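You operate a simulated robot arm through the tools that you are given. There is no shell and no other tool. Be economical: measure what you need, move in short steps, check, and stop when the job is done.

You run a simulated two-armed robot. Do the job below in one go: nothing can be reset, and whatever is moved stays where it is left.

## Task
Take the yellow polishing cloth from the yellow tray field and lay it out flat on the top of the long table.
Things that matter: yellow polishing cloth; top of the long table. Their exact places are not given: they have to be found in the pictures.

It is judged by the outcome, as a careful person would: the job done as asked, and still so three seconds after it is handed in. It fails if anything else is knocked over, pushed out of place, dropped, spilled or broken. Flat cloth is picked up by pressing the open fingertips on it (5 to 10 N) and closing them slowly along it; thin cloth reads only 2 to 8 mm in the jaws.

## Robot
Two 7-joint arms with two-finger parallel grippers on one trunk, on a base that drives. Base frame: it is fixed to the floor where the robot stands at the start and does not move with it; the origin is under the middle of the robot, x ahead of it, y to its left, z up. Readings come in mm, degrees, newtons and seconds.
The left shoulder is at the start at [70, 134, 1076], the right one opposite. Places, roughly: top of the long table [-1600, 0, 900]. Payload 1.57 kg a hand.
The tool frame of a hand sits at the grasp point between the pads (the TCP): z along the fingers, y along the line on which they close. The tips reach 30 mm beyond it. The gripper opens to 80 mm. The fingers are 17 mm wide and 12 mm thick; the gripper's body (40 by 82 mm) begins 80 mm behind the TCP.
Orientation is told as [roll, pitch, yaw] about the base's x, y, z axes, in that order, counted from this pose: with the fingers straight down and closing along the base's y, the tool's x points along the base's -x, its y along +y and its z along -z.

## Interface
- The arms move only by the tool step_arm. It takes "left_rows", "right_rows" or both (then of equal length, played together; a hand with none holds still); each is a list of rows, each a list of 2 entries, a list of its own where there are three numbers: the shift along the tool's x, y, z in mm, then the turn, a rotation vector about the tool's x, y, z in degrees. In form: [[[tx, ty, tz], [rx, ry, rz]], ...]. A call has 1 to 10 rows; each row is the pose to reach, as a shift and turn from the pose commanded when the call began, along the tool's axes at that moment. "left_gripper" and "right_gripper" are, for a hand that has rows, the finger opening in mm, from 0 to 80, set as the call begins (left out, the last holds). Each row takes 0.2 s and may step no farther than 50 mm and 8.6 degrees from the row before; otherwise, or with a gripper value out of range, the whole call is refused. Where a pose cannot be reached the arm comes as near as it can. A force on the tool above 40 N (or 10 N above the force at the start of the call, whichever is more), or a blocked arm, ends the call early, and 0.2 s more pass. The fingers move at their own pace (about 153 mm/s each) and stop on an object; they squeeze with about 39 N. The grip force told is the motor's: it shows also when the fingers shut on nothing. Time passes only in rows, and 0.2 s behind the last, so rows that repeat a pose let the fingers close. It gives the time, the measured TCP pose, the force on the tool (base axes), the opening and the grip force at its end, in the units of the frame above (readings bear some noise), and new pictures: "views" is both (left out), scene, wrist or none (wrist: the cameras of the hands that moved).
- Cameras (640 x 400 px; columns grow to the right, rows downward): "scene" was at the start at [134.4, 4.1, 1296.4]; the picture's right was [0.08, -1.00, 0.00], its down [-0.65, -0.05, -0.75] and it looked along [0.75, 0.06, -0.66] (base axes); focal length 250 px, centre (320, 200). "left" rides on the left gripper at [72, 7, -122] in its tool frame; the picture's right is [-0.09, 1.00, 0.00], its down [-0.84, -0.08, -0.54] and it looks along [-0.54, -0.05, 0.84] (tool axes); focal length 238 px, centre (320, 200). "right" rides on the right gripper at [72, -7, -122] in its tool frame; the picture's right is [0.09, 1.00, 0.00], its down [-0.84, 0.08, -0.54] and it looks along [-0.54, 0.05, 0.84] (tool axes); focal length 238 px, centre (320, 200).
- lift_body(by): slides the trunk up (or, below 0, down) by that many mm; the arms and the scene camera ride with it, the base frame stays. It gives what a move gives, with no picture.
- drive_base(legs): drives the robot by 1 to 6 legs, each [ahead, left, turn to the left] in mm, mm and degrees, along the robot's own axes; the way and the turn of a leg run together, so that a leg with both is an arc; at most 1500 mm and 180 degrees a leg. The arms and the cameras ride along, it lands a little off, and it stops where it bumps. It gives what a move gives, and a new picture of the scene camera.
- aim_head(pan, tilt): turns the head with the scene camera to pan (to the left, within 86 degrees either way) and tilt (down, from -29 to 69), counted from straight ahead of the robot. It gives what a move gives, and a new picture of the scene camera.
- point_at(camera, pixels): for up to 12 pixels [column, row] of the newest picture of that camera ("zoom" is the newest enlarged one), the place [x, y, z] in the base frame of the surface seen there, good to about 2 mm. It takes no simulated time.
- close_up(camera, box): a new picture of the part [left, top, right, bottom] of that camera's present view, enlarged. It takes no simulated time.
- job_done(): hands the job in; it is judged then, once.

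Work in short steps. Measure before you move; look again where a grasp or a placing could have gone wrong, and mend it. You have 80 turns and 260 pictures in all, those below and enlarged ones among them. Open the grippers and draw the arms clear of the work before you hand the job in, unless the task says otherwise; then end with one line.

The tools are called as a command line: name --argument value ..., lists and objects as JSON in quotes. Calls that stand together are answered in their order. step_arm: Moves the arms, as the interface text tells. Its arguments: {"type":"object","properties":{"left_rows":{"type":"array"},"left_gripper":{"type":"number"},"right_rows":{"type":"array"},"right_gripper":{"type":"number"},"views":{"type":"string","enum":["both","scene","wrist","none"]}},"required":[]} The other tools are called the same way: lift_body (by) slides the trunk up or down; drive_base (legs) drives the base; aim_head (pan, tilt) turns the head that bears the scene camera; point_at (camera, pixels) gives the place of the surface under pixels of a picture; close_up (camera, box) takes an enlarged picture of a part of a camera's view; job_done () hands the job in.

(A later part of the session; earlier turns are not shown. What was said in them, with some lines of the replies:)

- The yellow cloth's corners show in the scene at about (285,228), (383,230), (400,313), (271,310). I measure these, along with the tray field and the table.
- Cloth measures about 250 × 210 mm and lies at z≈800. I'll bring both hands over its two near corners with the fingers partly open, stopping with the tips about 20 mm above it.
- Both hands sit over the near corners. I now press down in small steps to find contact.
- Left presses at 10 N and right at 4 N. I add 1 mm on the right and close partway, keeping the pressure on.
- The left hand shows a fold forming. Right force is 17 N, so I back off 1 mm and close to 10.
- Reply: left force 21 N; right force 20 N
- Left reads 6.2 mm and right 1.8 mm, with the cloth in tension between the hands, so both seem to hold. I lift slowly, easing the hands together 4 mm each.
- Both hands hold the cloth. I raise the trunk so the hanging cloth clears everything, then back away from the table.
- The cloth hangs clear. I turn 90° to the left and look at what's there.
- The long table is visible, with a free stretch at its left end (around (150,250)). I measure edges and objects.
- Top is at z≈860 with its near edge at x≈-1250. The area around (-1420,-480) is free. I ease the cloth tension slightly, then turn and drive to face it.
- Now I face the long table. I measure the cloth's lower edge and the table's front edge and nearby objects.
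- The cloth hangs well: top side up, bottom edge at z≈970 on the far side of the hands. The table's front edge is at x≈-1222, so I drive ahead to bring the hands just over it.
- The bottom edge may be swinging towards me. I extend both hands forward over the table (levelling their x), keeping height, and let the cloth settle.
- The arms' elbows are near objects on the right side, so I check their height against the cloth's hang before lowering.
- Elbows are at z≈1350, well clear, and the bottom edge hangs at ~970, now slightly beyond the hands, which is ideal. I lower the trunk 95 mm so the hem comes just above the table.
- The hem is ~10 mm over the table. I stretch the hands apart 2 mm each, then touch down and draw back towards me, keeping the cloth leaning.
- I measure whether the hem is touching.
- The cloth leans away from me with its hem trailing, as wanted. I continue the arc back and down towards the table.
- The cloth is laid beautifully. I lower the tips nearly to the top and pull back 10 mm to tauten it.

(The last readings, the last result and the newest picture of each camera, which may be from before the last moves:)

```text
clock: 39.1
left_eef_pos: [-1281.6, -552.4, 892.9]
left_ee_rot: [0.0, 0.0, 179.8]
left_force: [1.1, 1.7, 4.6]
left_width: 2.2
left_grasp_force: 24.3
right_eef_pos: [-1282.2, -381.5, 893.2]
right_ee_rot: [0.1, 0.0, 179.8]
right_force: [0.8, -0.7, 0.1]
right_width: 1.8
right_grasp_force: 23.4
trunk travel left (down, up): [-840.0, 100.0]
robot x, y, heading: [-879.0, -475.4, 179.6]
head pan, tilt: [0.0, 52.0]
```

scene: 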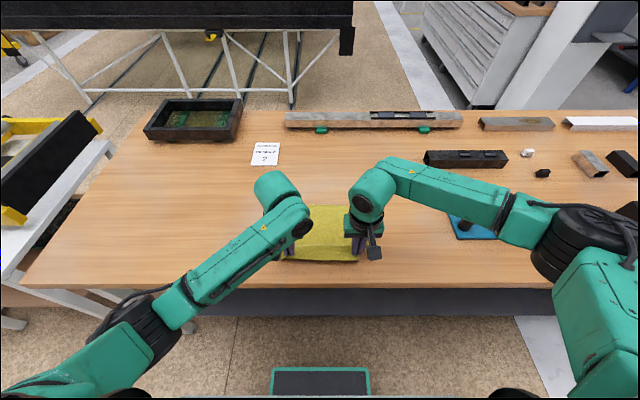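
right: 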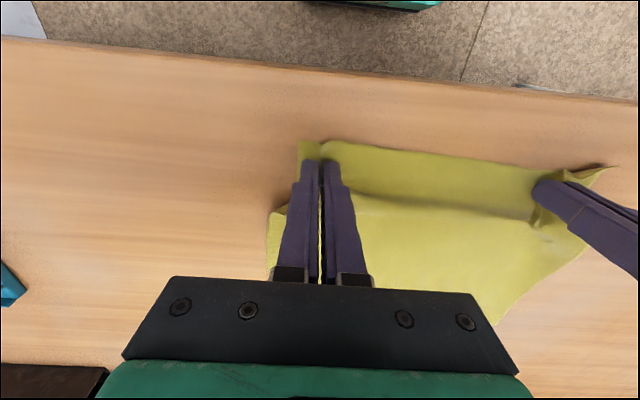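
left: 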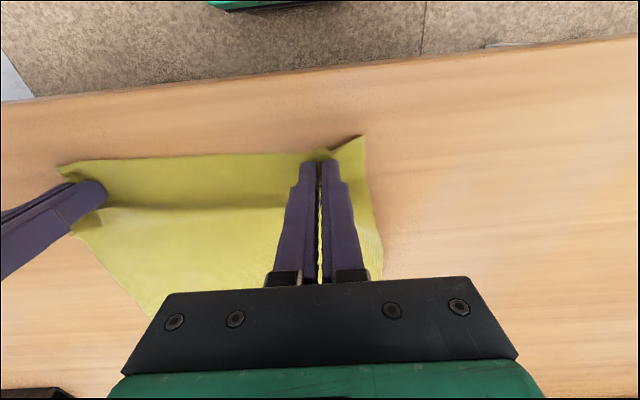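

A small ridge remains just beyond the fingers, so I pull back 18 mm more while lightly touching.

step_arm --left_rows '[[[4, 0, 0], [0, 0, 0]], [[8, 0, 0], [0, 0, 0]], [[12, 0, 0], [0, 0, 0]], [[16, 0, 0], [0, 0, 0]], [[18, 0, 0], [0, 0, 0]], [[18, 0, 0], [0, 0, 0]]]' --right_rows '[[[4, 0, 0], [0, 0, 0]], [[8, 0, 0], [0, 0, 0]], [[12, 0, 1], [0, 0, 0]], [[16, 0, 1], [0, 0, 0]], [[18, 0, 1.5], [0, 0, 0]], [[18, 0, 1.5], [0, 0, 0]]]'

close_up --camera "scene" --box '[220, 180, 420, 305]'

```text
clock: 40.5
left_eef_pos: [-1264.8, -550.5, 893.4]
left_ee_rot: [0.0, -0.1, 179.7]
left_force: [0.5, -0.4, 0.7]
left_width: 2.4
left_grasp_force: 23.8
right_eef_pos: [-1265.2, -382.1, 891.6]
right_ee_rot: [0.0, 0.1, 179.9]
right_force: [-0.3, -0.5, 0.3]
right_width: 1.8
right_grasp_force: 23.9
trunk travel left (down, up): [-840.0, 100.0]
robot x, y, heading: [-881.3, -475.5, 179.6]
head pan, tilt: [0.0, 52.0]
```

scene: 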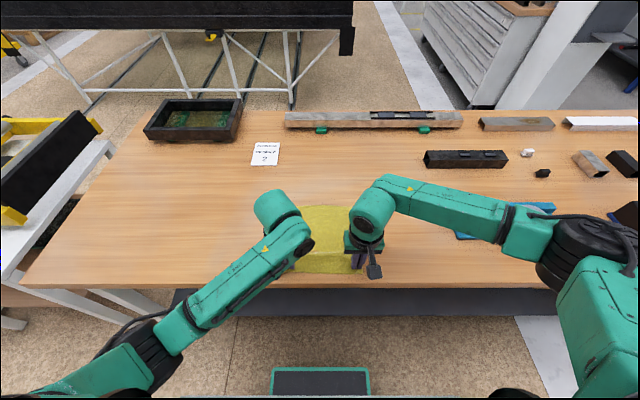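
right: 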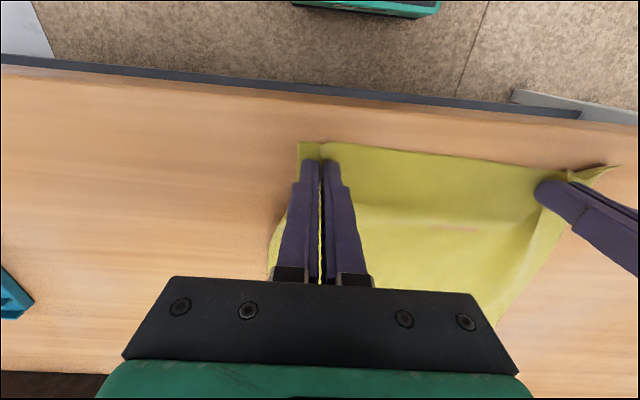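
left: 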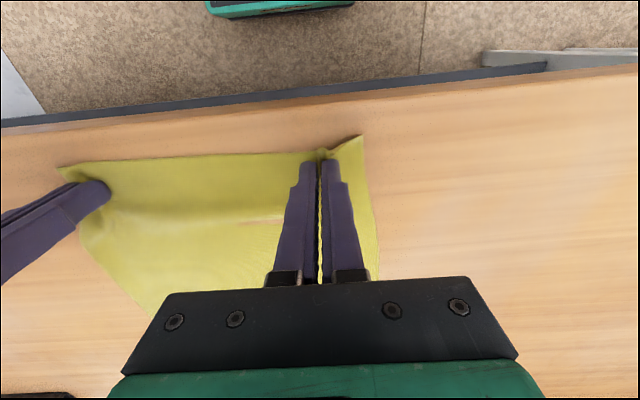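

```text
3.20 times, centred on (320, 242) of scene
```

zoom: 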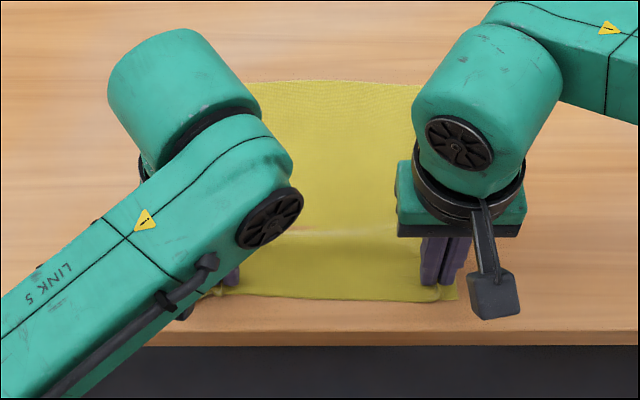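

The cloth is flat with a margin to the table edge. Now I press lightly and open the fingers partly, so the pinched folds spread back out.

step_arm --left_rows '[[[0, 0, 1.5], [0, 0, 0]], [[0, 0, 2], [0, 0, 0]]]' --right_rows '[[[0, 0, 0.7], [0, 0, 0]], [[0, 0, 1], [0, 0, 0]]]' --views "none"

step_arm --left_rows '[[[0, 0, 0], [0, 0, 0]], [[0, 0, 0], [0, 0, 0]]]' --right_rows '[[[0, 0, 0], [0, 0, 0]], [[0, 0, 0], [0, 0, 0]]]' --left_gripper 14 --right_gripper 14 --views "wrist"

```text
clock: 41.1
left_eef_pos: [-1263.6, -551.2, 892.6]
left_ee_rot: [-0.1, -0.2, 179.9]
left_force: [-0.3, 1.3, 5.6]
left_width: 1.9
left_grasp_force: 23.7
right_eef_pos: [-1265.8, -381.8, 891.7]
right_ee_rot: [0.2, 0.0, 179.7]
right_force: [-1.8, 0.4, 9.1]
right_width: 1.5
right_grasp_force: 22.9
trunk travel left (down, up): [-840.0, 100.0]
robot x, y, heading: [-877.4, -475.3, 179.9]
head pan, tilt: [0.0, 52.0]
```

```text
clock: 41.7
left_eef_pos: [-1263.3, -551.2, 892.6]
left_ee_rot: [-0.1, 0.0, 179.8]
left_force: [0.8, 0.0, 0.3]
left_width: 13.9
left_grasp_force: 0.0
right_eef_pos: [-1264.4, -382.8, 890.7]
right_ee_rot: [0.0, -0.1, 179.8]
right_force: [-0.7, -2.7, 13.6]
right_width: 12.3
right_grasp_force: 0.1
trunk travel left (down, up): [-840.0, 100.0]
robot x, y, heading: [-880.3, -470.7, 179.8]
head pan, tilt: [0.0, 52.0]
```

right: 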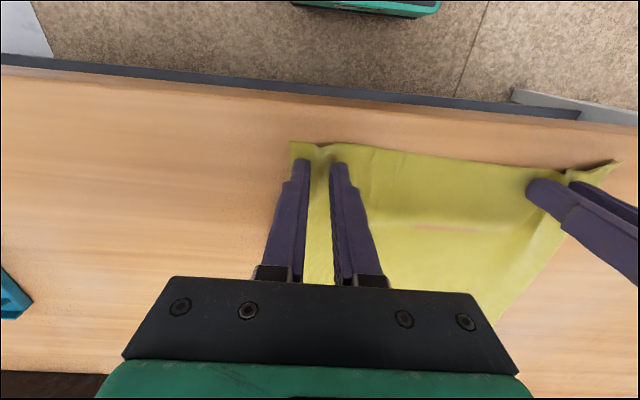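
left: 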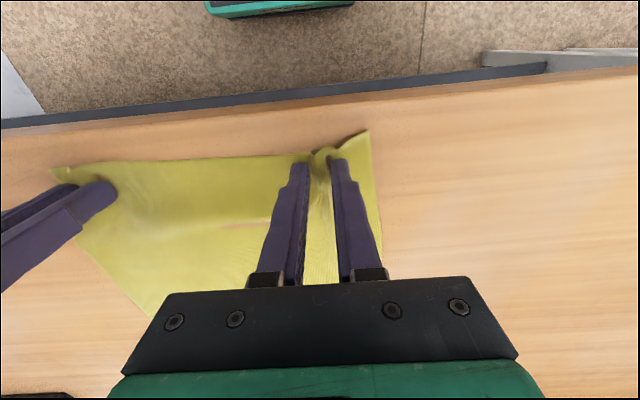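

Folds are spreading. Left lost pressure, so I press it 2 mm more and open to 26.

step_arm --left_rows '[[[0, 0, 1.5], [0, 0, 0]], [[0, 0, 1.5], [0, 0, 0]]]' --right_rows '[[[0, 0, -0.3], [0, 0, 0]], [[0, 0, -0.3], [0, 0, 0]]]' --left_gripper 16 --right_gripper 24 --views "none"

step_arm --left_rows '[[[0, 0, 0], [0, 0, 0]], [[0, 0, 0], [0, 0, 0]]]' --right_rows '[[[0, 0, 0], [0, 0, 0]], [[0, 0, 0], [0, 0, 0]]]' --left_gripper 30 --right_gripper 32 --views "wrist"

```text
clock: 42.3
left_eef_pos: [-1263.0, -552.3, 891.6]
left_ee_rot: [-0.1, -0.2, 179.8]
left_force: [0.0, -2.0, 11.0]
left_width: 16.1
left_grasp_force: 0.0
right_eef_pos: [-1262.1, -383.0, 891.7]
right_ee_rot: [-0.1, -0.1, 179.8]
right_force: [-0.4, -1.6, 6.3]
right_width: 20.2
right_grasp_force: 0.1
trunk travel left (down, up): [-840.0, 100.0]
robot x, y, heading: [-880.2, -477.0, 179.8]
head pan, tilt: [0.0, 52.0]
```

```text
clock: 42.9
left_eef_pos: [-1263.0, -551.2, 890.9]
left_ee_rot: [-0.2, -0.2, 179.8]
left_force: [-2.3, -0.7, 14.7]
left_width: 28.1
left_grasp_force: 0.0
right_eef_pos: [-1263.0, -382.8, 890.5]
right_ee_rot: [0.0, -0.2, 179.8]
right_force: [0.7, -2.0, 5.2]
right_width: 29.2
right_grasp_force: 0.0
trunk travel left (down, up): [-840.0, 100.0]
robot x, y, heading: [-877.7, -473.3, 179.7]
head pan, tilt: [0.0, 52.0]
```

right: 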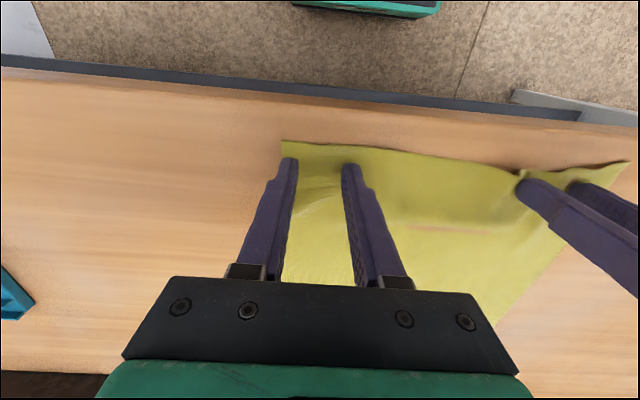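
left: 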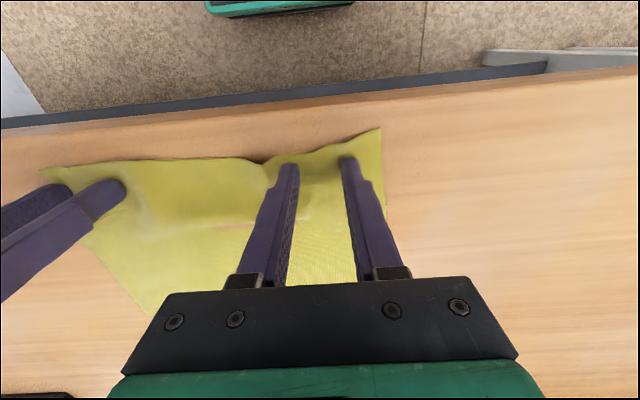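

The folds opened, leaving a little slack between the hands. I slide the pressed hands apart 8 mm each to take it out.

step_arm --left_rows '[[[0, 3, 0], [0, 0, 0]], [[0, 6, 0], [0, 0, 0]], [[0, 9, 0], [0, 0, 0]], [[0, 9, 0], [0, 0, 0]]]' --right_rows '[[[0, -3, 0.6], [0, 0, 0]], [[0, -6, 0.6], [0, 0, 0]], [[0, -9, 0.6], [0, 0, 0]], [[0, -9, 0.6], [0, 0, 0]]]' --views "wrist"

```text
clock: 43.9
left_eef_pos: [-1261.8, -558.1, 891.2]
left_ee_rot: [-0.1, -0.3, 179.8]
left_force: [-0.4, 7.1, 23.6]
left_width: 31.1
left_grasp_force: 0.8
right_eef_pos: [-1263.4, -370.3, 891.6]
right_ee_rot: [0.1, -0.1, 179.7]
right_force: [-1.0, -2.0, 3.4]
right_width: 30.1
right_grasp_force: 0.1
trunk travel left (down, up): [-840.0, 100.0]
robot x, y, heading: [-880.8, -475.2, 179.8]
head pan, tilt: [0.0, 52.0]
```

right: 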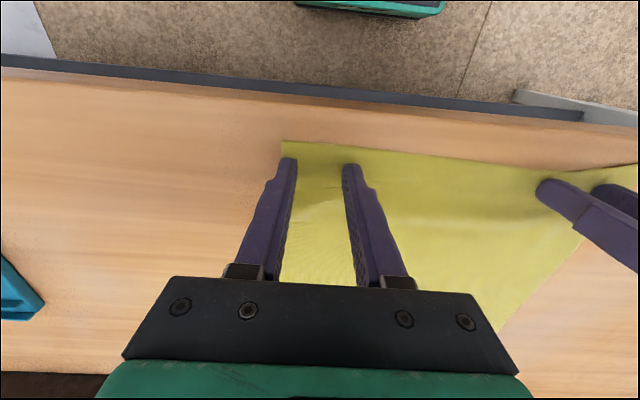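
left: 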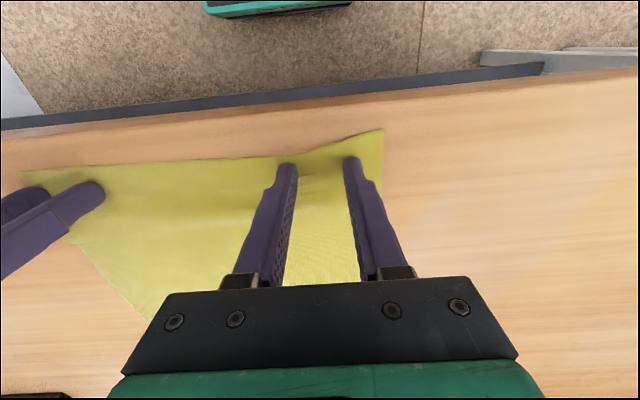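

Now it lies flat. I lift both hands straight up and clear.

step_arm --left_rows '[[[0, 0, -3], [0, 0, 0]], [[0, 0, -10], [0, 0, 0]], [[0, 0, -30], [0, 0, 0]], [[0, 0, -70], [0, 0, 0]], [[0, 0, -110], [0, 0, 0]], [[0, 20, -150], [0, 0, 0]], [[0, 60, -170], [0, 0, 0]], [[0, 100, -180], [0, 0, 0]], [[0, 140, -180], [0, 0, 0]], [[0, 140, -180], [0, 0, 0]]]' --right_rows '[[[0, 0, -3], [0, 0, 0]], [[0, 0, -10], [0, 0, 0]], [[0, 0, -30], [0, 0, 0]], [[0, 0, -70], [0, 0, 0]], [[0, 0, -110], [0, 0, 0]], [[0, -20, -150], [0, 0, 0]], [[0, -60, -170], [0, 0, 0]], [[0, -100, -180], [0, 0, 0]], [[0, -140, -180], [0, 0, 0]], [[0, -140, -180], [0, 0, 0]]]'

close_up --camera "scene" --box '[220, 180, 420, 305]'

```text
clock: 46.1
left_eef_pos: [-1266.3, -699.7, 1070.6]
left_ee_rot: [-0.1, 0.1, 179.8]
left_force: [0.4, 0.5, 0.0]
left_width: 30.0
left_grasp_force: 0.0
right_eef_pos: [-1266.1, -232.7, 1072.4]
right_ee_rot: [0.0, 0.0, 179.9]
right_force: [0.5, -0.2, 0.3]
right_width: 32.0
right_grasp_force: 0.1
trunk travel left (down, up): [-840.0, 100.0]
robot x, y, heading: [-879.8, -471.5, 179.8]
head pan, tilt: [0.0, 52.0]
```

scene: 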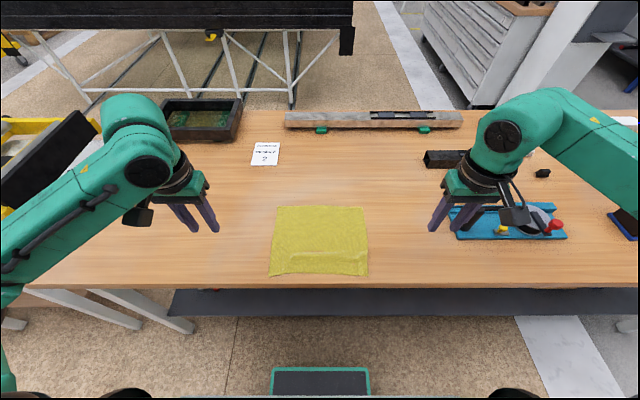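
right: 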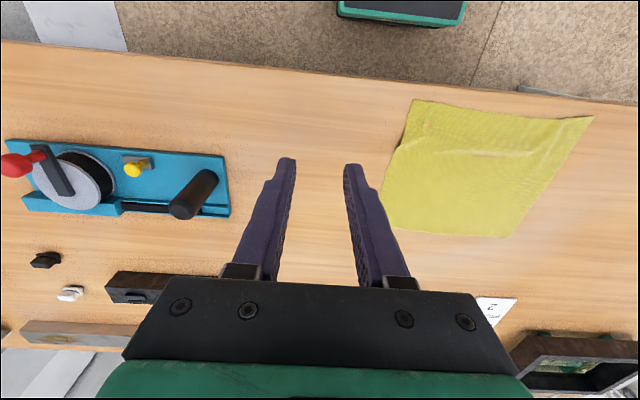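
left: 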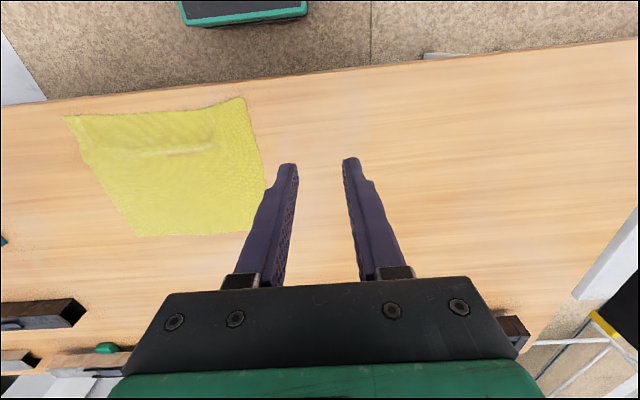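

```text
3.20 times, centred on (320, 242) of scene
```

zoom: 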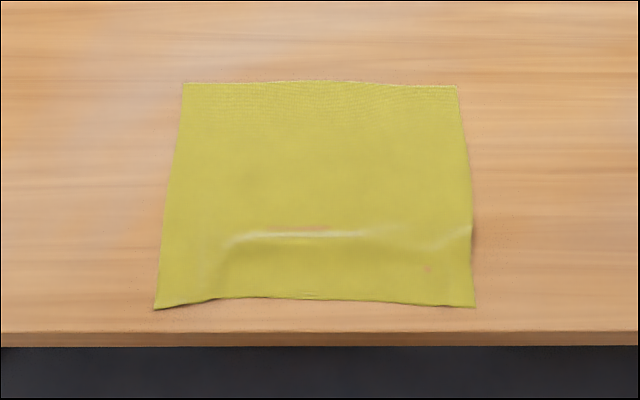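

The cloth lies out full, with a faint wrinkle near the front. I measure its height and the extents.

point_at --camera "zoom" --pixels '[[185, 85], [456, 88], [472, 304], [158, 305], [300, 238], [240, 245], [450, 240], [320, 265], [300, 225], [320, 150], [210, 297], [400, 280]]'

```text
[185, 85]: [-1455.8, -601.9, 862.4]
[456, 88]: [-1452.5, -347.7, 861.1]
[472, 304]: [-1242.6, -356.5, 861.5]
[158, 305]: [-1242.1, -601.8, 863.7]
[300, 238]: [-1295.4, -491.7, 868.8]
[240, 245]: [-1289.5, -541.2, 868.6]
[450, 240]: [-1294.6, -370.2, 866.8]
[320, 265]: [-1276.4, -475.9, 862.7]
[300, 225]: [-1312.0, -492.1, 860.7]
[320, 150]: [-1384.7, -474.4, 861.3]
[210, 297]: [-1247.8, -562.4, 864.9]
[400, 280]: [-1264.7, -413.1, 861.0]
```

All corners are out (≈250 × 210 mm); the wrinkle is 8 mm high at x≈-1295. I go back to press the front strip and draw it 7 mm towards me to smooth it.

step_arm --left_rows '[[[0, -40, 0], [0, 0, 0]], [[0, -80, 0], [0, 0, 0]], [[0, -120, 10], [0, 0, 0]], [[-3, -145, 45], [0, 0, 0]], [[-6, -145, 90], [0, 0, 0]], [[-6, -145, 130], [0, 0, 0]], [[-6, -145, 160], [0, 0, 0]], [[-6, -145, 172], [0, 0, 0]], [[-6, -145, 178], [0, 0, 0]], [[-6, -145, 180], [0, 0, 0]]]' --right_rows '[[[0, 40, 0], [0, 0, 0]], [[0, 80, 0], [0, 0, 0]], [[0, 120, 10], [0, 0, 0]], [[-3, 157, 45], [0, 0, 0]], [[-6, 157, 90], [0, 0, 0]], [[-6, 157, 130], [0, 0, 0]], [[-6, 157, 160], [0, 0, 0]], [[-6, 157, 172], [0, 0, 0]], [[-6, 157, 179], [0, 0, 0]], [[-6, 157, 181], [0, 0, 0]]]' --views "wrist"

```text
refused: row 4 steps farther than a row can; nothing moved
```

Row 4 was too long, so I smooth out the spacing.

step_arm --left_rows '[[[0, -45, 0], [0, 0, 0]], [[0, -90, 0], [0, 0, 0]], [[0, -132, 15], [0, 0, 0]], [[-3, -145, 50], [0, 0, 0]], [[-6, -145, 95], [0, 0, 0]], [[-6, -145, 135], [0, 0, 0]], [[-6, -145, 162], [0, 0, 0]], [[-6, -145, 173], [0, 0, 0]], [[-6, -145, 178], [0, 0, 0]], [[-6, -145, 180], [0, 0, 0]]]' --right_rows '[[[0, 45, 0], [0, 0, 0]], [[0, 90, 0], [0, 0, 0]], [[0, 134, 15], [0, 0, 0]], [[-3, 157, 50], [0, 0, 0]], [[-6, 157, 95], [0, 0, 0]], [[-6, 157, 135], [0, 0, 0]], [[-6, 157, 162], [0, 0, 0]], [[-6, 157, 173], [0, 0, 0]], [[-6, 157, 179], [0, 0, 0]], [[-6, 157, 181], [0, 0, 0]]]' --views "wrist"

```text
clock: 48.3
left_eef_pos: [-1271.5, -555.2, 891.7]
left_ee_rot: [-0.1, -0.3, 179.8]
left_force: [-1.4, -0.5, 16.4]
left_width: 29.6
left_grasp_force: 0.0
right_eef_pos: [-1268.5, -388.3, 890.4]
right_ee_rot: [0.2, -0.1, 179.8]
right_force: [-0.7, -0.1, 6.6]
right_width: 31.7
right_grasp_force: 0.1
trunk travel left (down, up): [-840.0, 100.0]
robot x, y, heading: [-881.0, -475.6, 179.4]
head pan, tilt: [0.0, 52.0]
```

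right: 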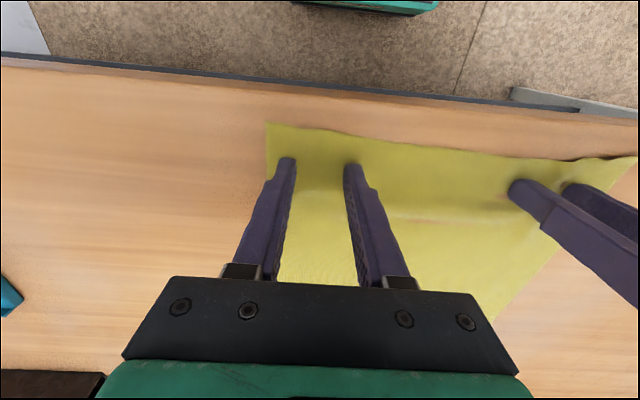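
left: 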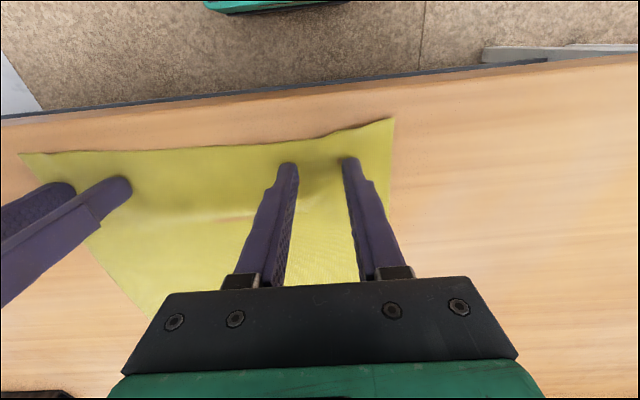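

Both hands press the front strip. I draw it back 7 mm and spread 3 mm, then lift away.

step_arm --left_rows '[[[3, 1, -0.5], [0, 0, 0]], [[5, 3, -0.5], [0, 0, 0]], [[7, 4, -0.5], [0, 0, 0]], [[7, 4, -0.5], [0, 0, 0]]]' --right_rows '[[[3, -1, 0.5], [0, 0, 0]], [[5, -3, 0.5], [0, 0, 0]], [[7, -4, 0.5], [0, 0, 0]], [[7, -4, 0.5], [0, 0, 0]]]' --views "wrist"

step_arm --left_rows '[[[0, 0, -3], [0, 0, 0]], [[0, 0, -10], [0, 0, 0]], [[0, 0, -30], [0, 0, 0]], [[0, 0, -70], [0, 0, 0]], [[0, 0, -110], [0, 0, 0]], [[0, 20, -150], [0, 0, 0]], [[0, 60, -170], [0, 0, 0]], [[0, 100, -180], [0, 0, 0]], [[0, 140, -180], [0, 0, 0]], [[0, 140, -180], [0, 0, 0]]]' --right_rows '[[[0, 0, -3], [0, 0, 0]], [[0, 0, -10], [0, 0, 0]], [[0, 0, -30], [0, 0, 0]], [[0, 0, -70], [0, 0, 0]], [[0, 0, -110], [0, 0, 0]], [[0, -20, -150], [0, 0, 0]], [[0, -60, -170], [0, 0, 0]], [[0, -100, -180], [0, 0, 0]], [[0, -140, -180], [0, 0, 0]], [[0, -140, -180], [0, 0, 0]]]' --views "scene"

close_up --camera "scene" --box '[220, 180, 420, 305]'

```text
clock: 49.3
left_eef_pos: [-1261.6, -559.1, 890.4]
left_ee_rot: [-0.2, -0.1, 179.7]
left_force: [-3.8, 5.5, 12.6]
left_width: 30.5
left_grasp_force: 0.3
right_eef_pos: [-1262.9, -385.9, 890.9]
right_ee_rot: [0.1, -0.4, 179.8]
right_force: [-6.4, -4.7, 26.5]
right_width: 30.9
right_grasp_force: 0.0
trunk travel left (down, up): [-840.0, 100.0]
robot x, y, heading: [-879.7, -474.5, 180.1]
head pan, tilt: [0.0, 52.0]
```

right: 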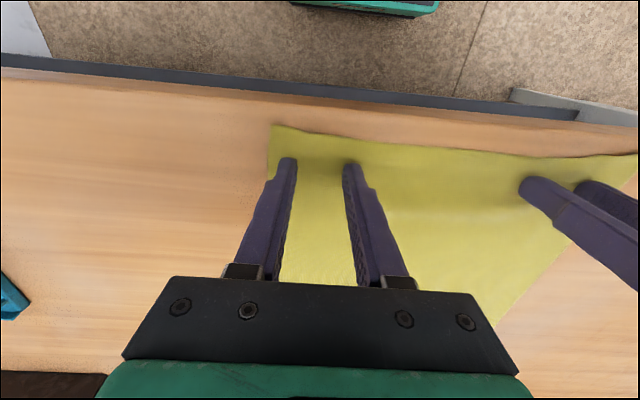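
left: 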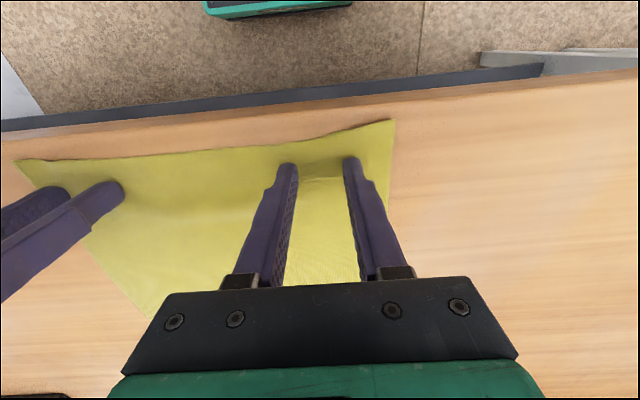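

```text
clock: 51.5
left_eef_pos: [-1264.2, -698.5, 1070.6]
left_ee_rot: [-0.1, 0.0, 179.7]
left_force: [-0.3, 0.0, -0.2]
left_width: 29.9
left_grasp_force: 0.1
right_eef_pos: [-1264.0, -245.8, 1068.4]
right_ee_rot: [0.0, 0.0, 179.9]
right_force: [0.1, -0.1, -0.4]
right_width: 32.0
right_grasp_force: 0.1
trunk travel left (down, up): [-840.0, 100.0]
robot x, y, heading: [-883.7, -475.8, 179.6]
head pan, tilt: [0.0, 52.0]
```

scene: 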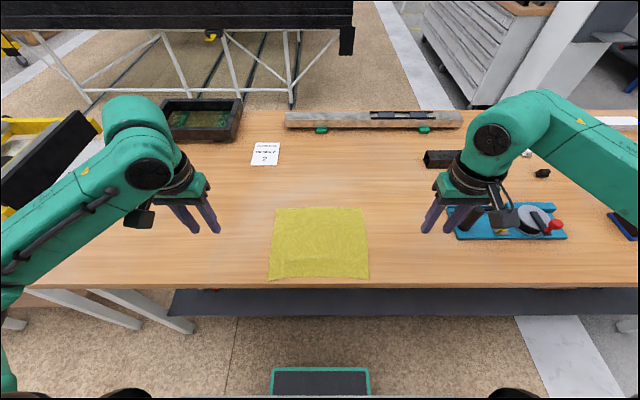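

```text
3.20 times, centred on (320, 242) of scene
```

zoom: 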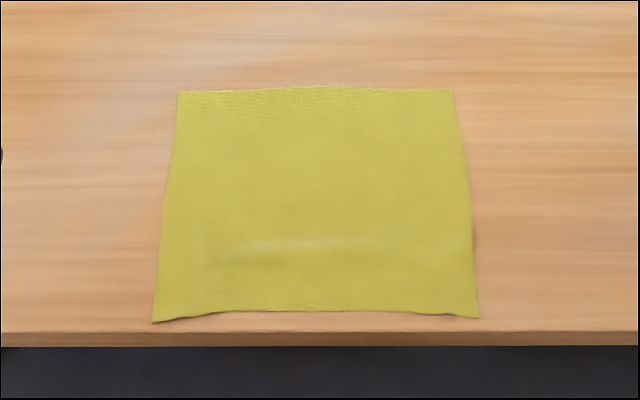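

The wrinkle is gone and the cloth lies fully on the table, clear of the front edge. I open the grippers and draw the robot back away from the table.

step_arm --left_rows '[[[0, 0, -10], [0, 0, 0]], [[0, 0, -20], [0, 0, 0]]]' --right_rows '[[[0, 0, -10], [0, 0, 0]], [[0, 0, -20], [0, 0, 0]]]' --left_gripper 80 --right_gripper 80 --views "none"

drive_base --legs '[[-250, 0, 0]]'

```text
clock: 52.1
left_eef_pos: [-1264.2, -699.2, 1089.6]
left_ee_rot: [-0.1, 0.0, 179.7]
left_force: [0.3, -0.8, -0.1]
left_width: 79.8
left_grasp_force: 0.0
right_eef_pos: [-1263.2, -245.5, 1089.6]
right_ee_rot: [0.0, 0.0, 179.8]
right_force: [0.0, -0.3, -0.6]
right_width: 80.0
right_grasp_force: 0.1
trunk travel left (down, up): [-840.0, 100.0]
robot x, y, heading: [-879.6, -469.6, 179.8]
head pan, tilt: [0.0, 52.0]
```

```text
clock: 53.9
left_eef_pos: [-1018.5, -702.4, 1089.9]
left_ee_rot: [0.1, 0.0, -179.8]
left_force: [-0.2, -0.3, 0.2]
left_width: 80.1
left_grasp_force: 0.1
right_eef_pos: [-1021.6, -247.6, 1088.2]
right_ee_rot: [0.0, 0.1, -179.8]
right_force: [-0.3, 0.5, -0.6]
right_width: 80.1
right_grasp_force: 0.0
trunk travel left (down, up): [-840.0, 100.0]
robot x, y, heading: [-633.8, -473.1, -179.6]
head pan, tilt: [0.0, 52.0]
```

scene: 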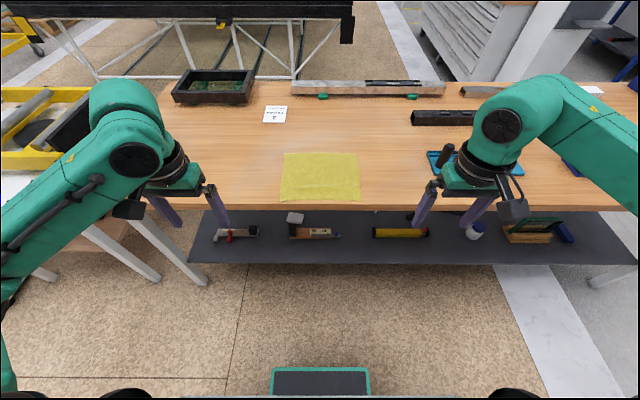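

The cloth lies flat on the table, nothing else was disturbed, and the arms are clear. I hand the job in.

job_done

```text
The job is handed in.
```

The yellow polishing cloth is laid out flat on the top of the long table, just inside its front edge; nothing else was moved, and both arms are clear with their grippers open.
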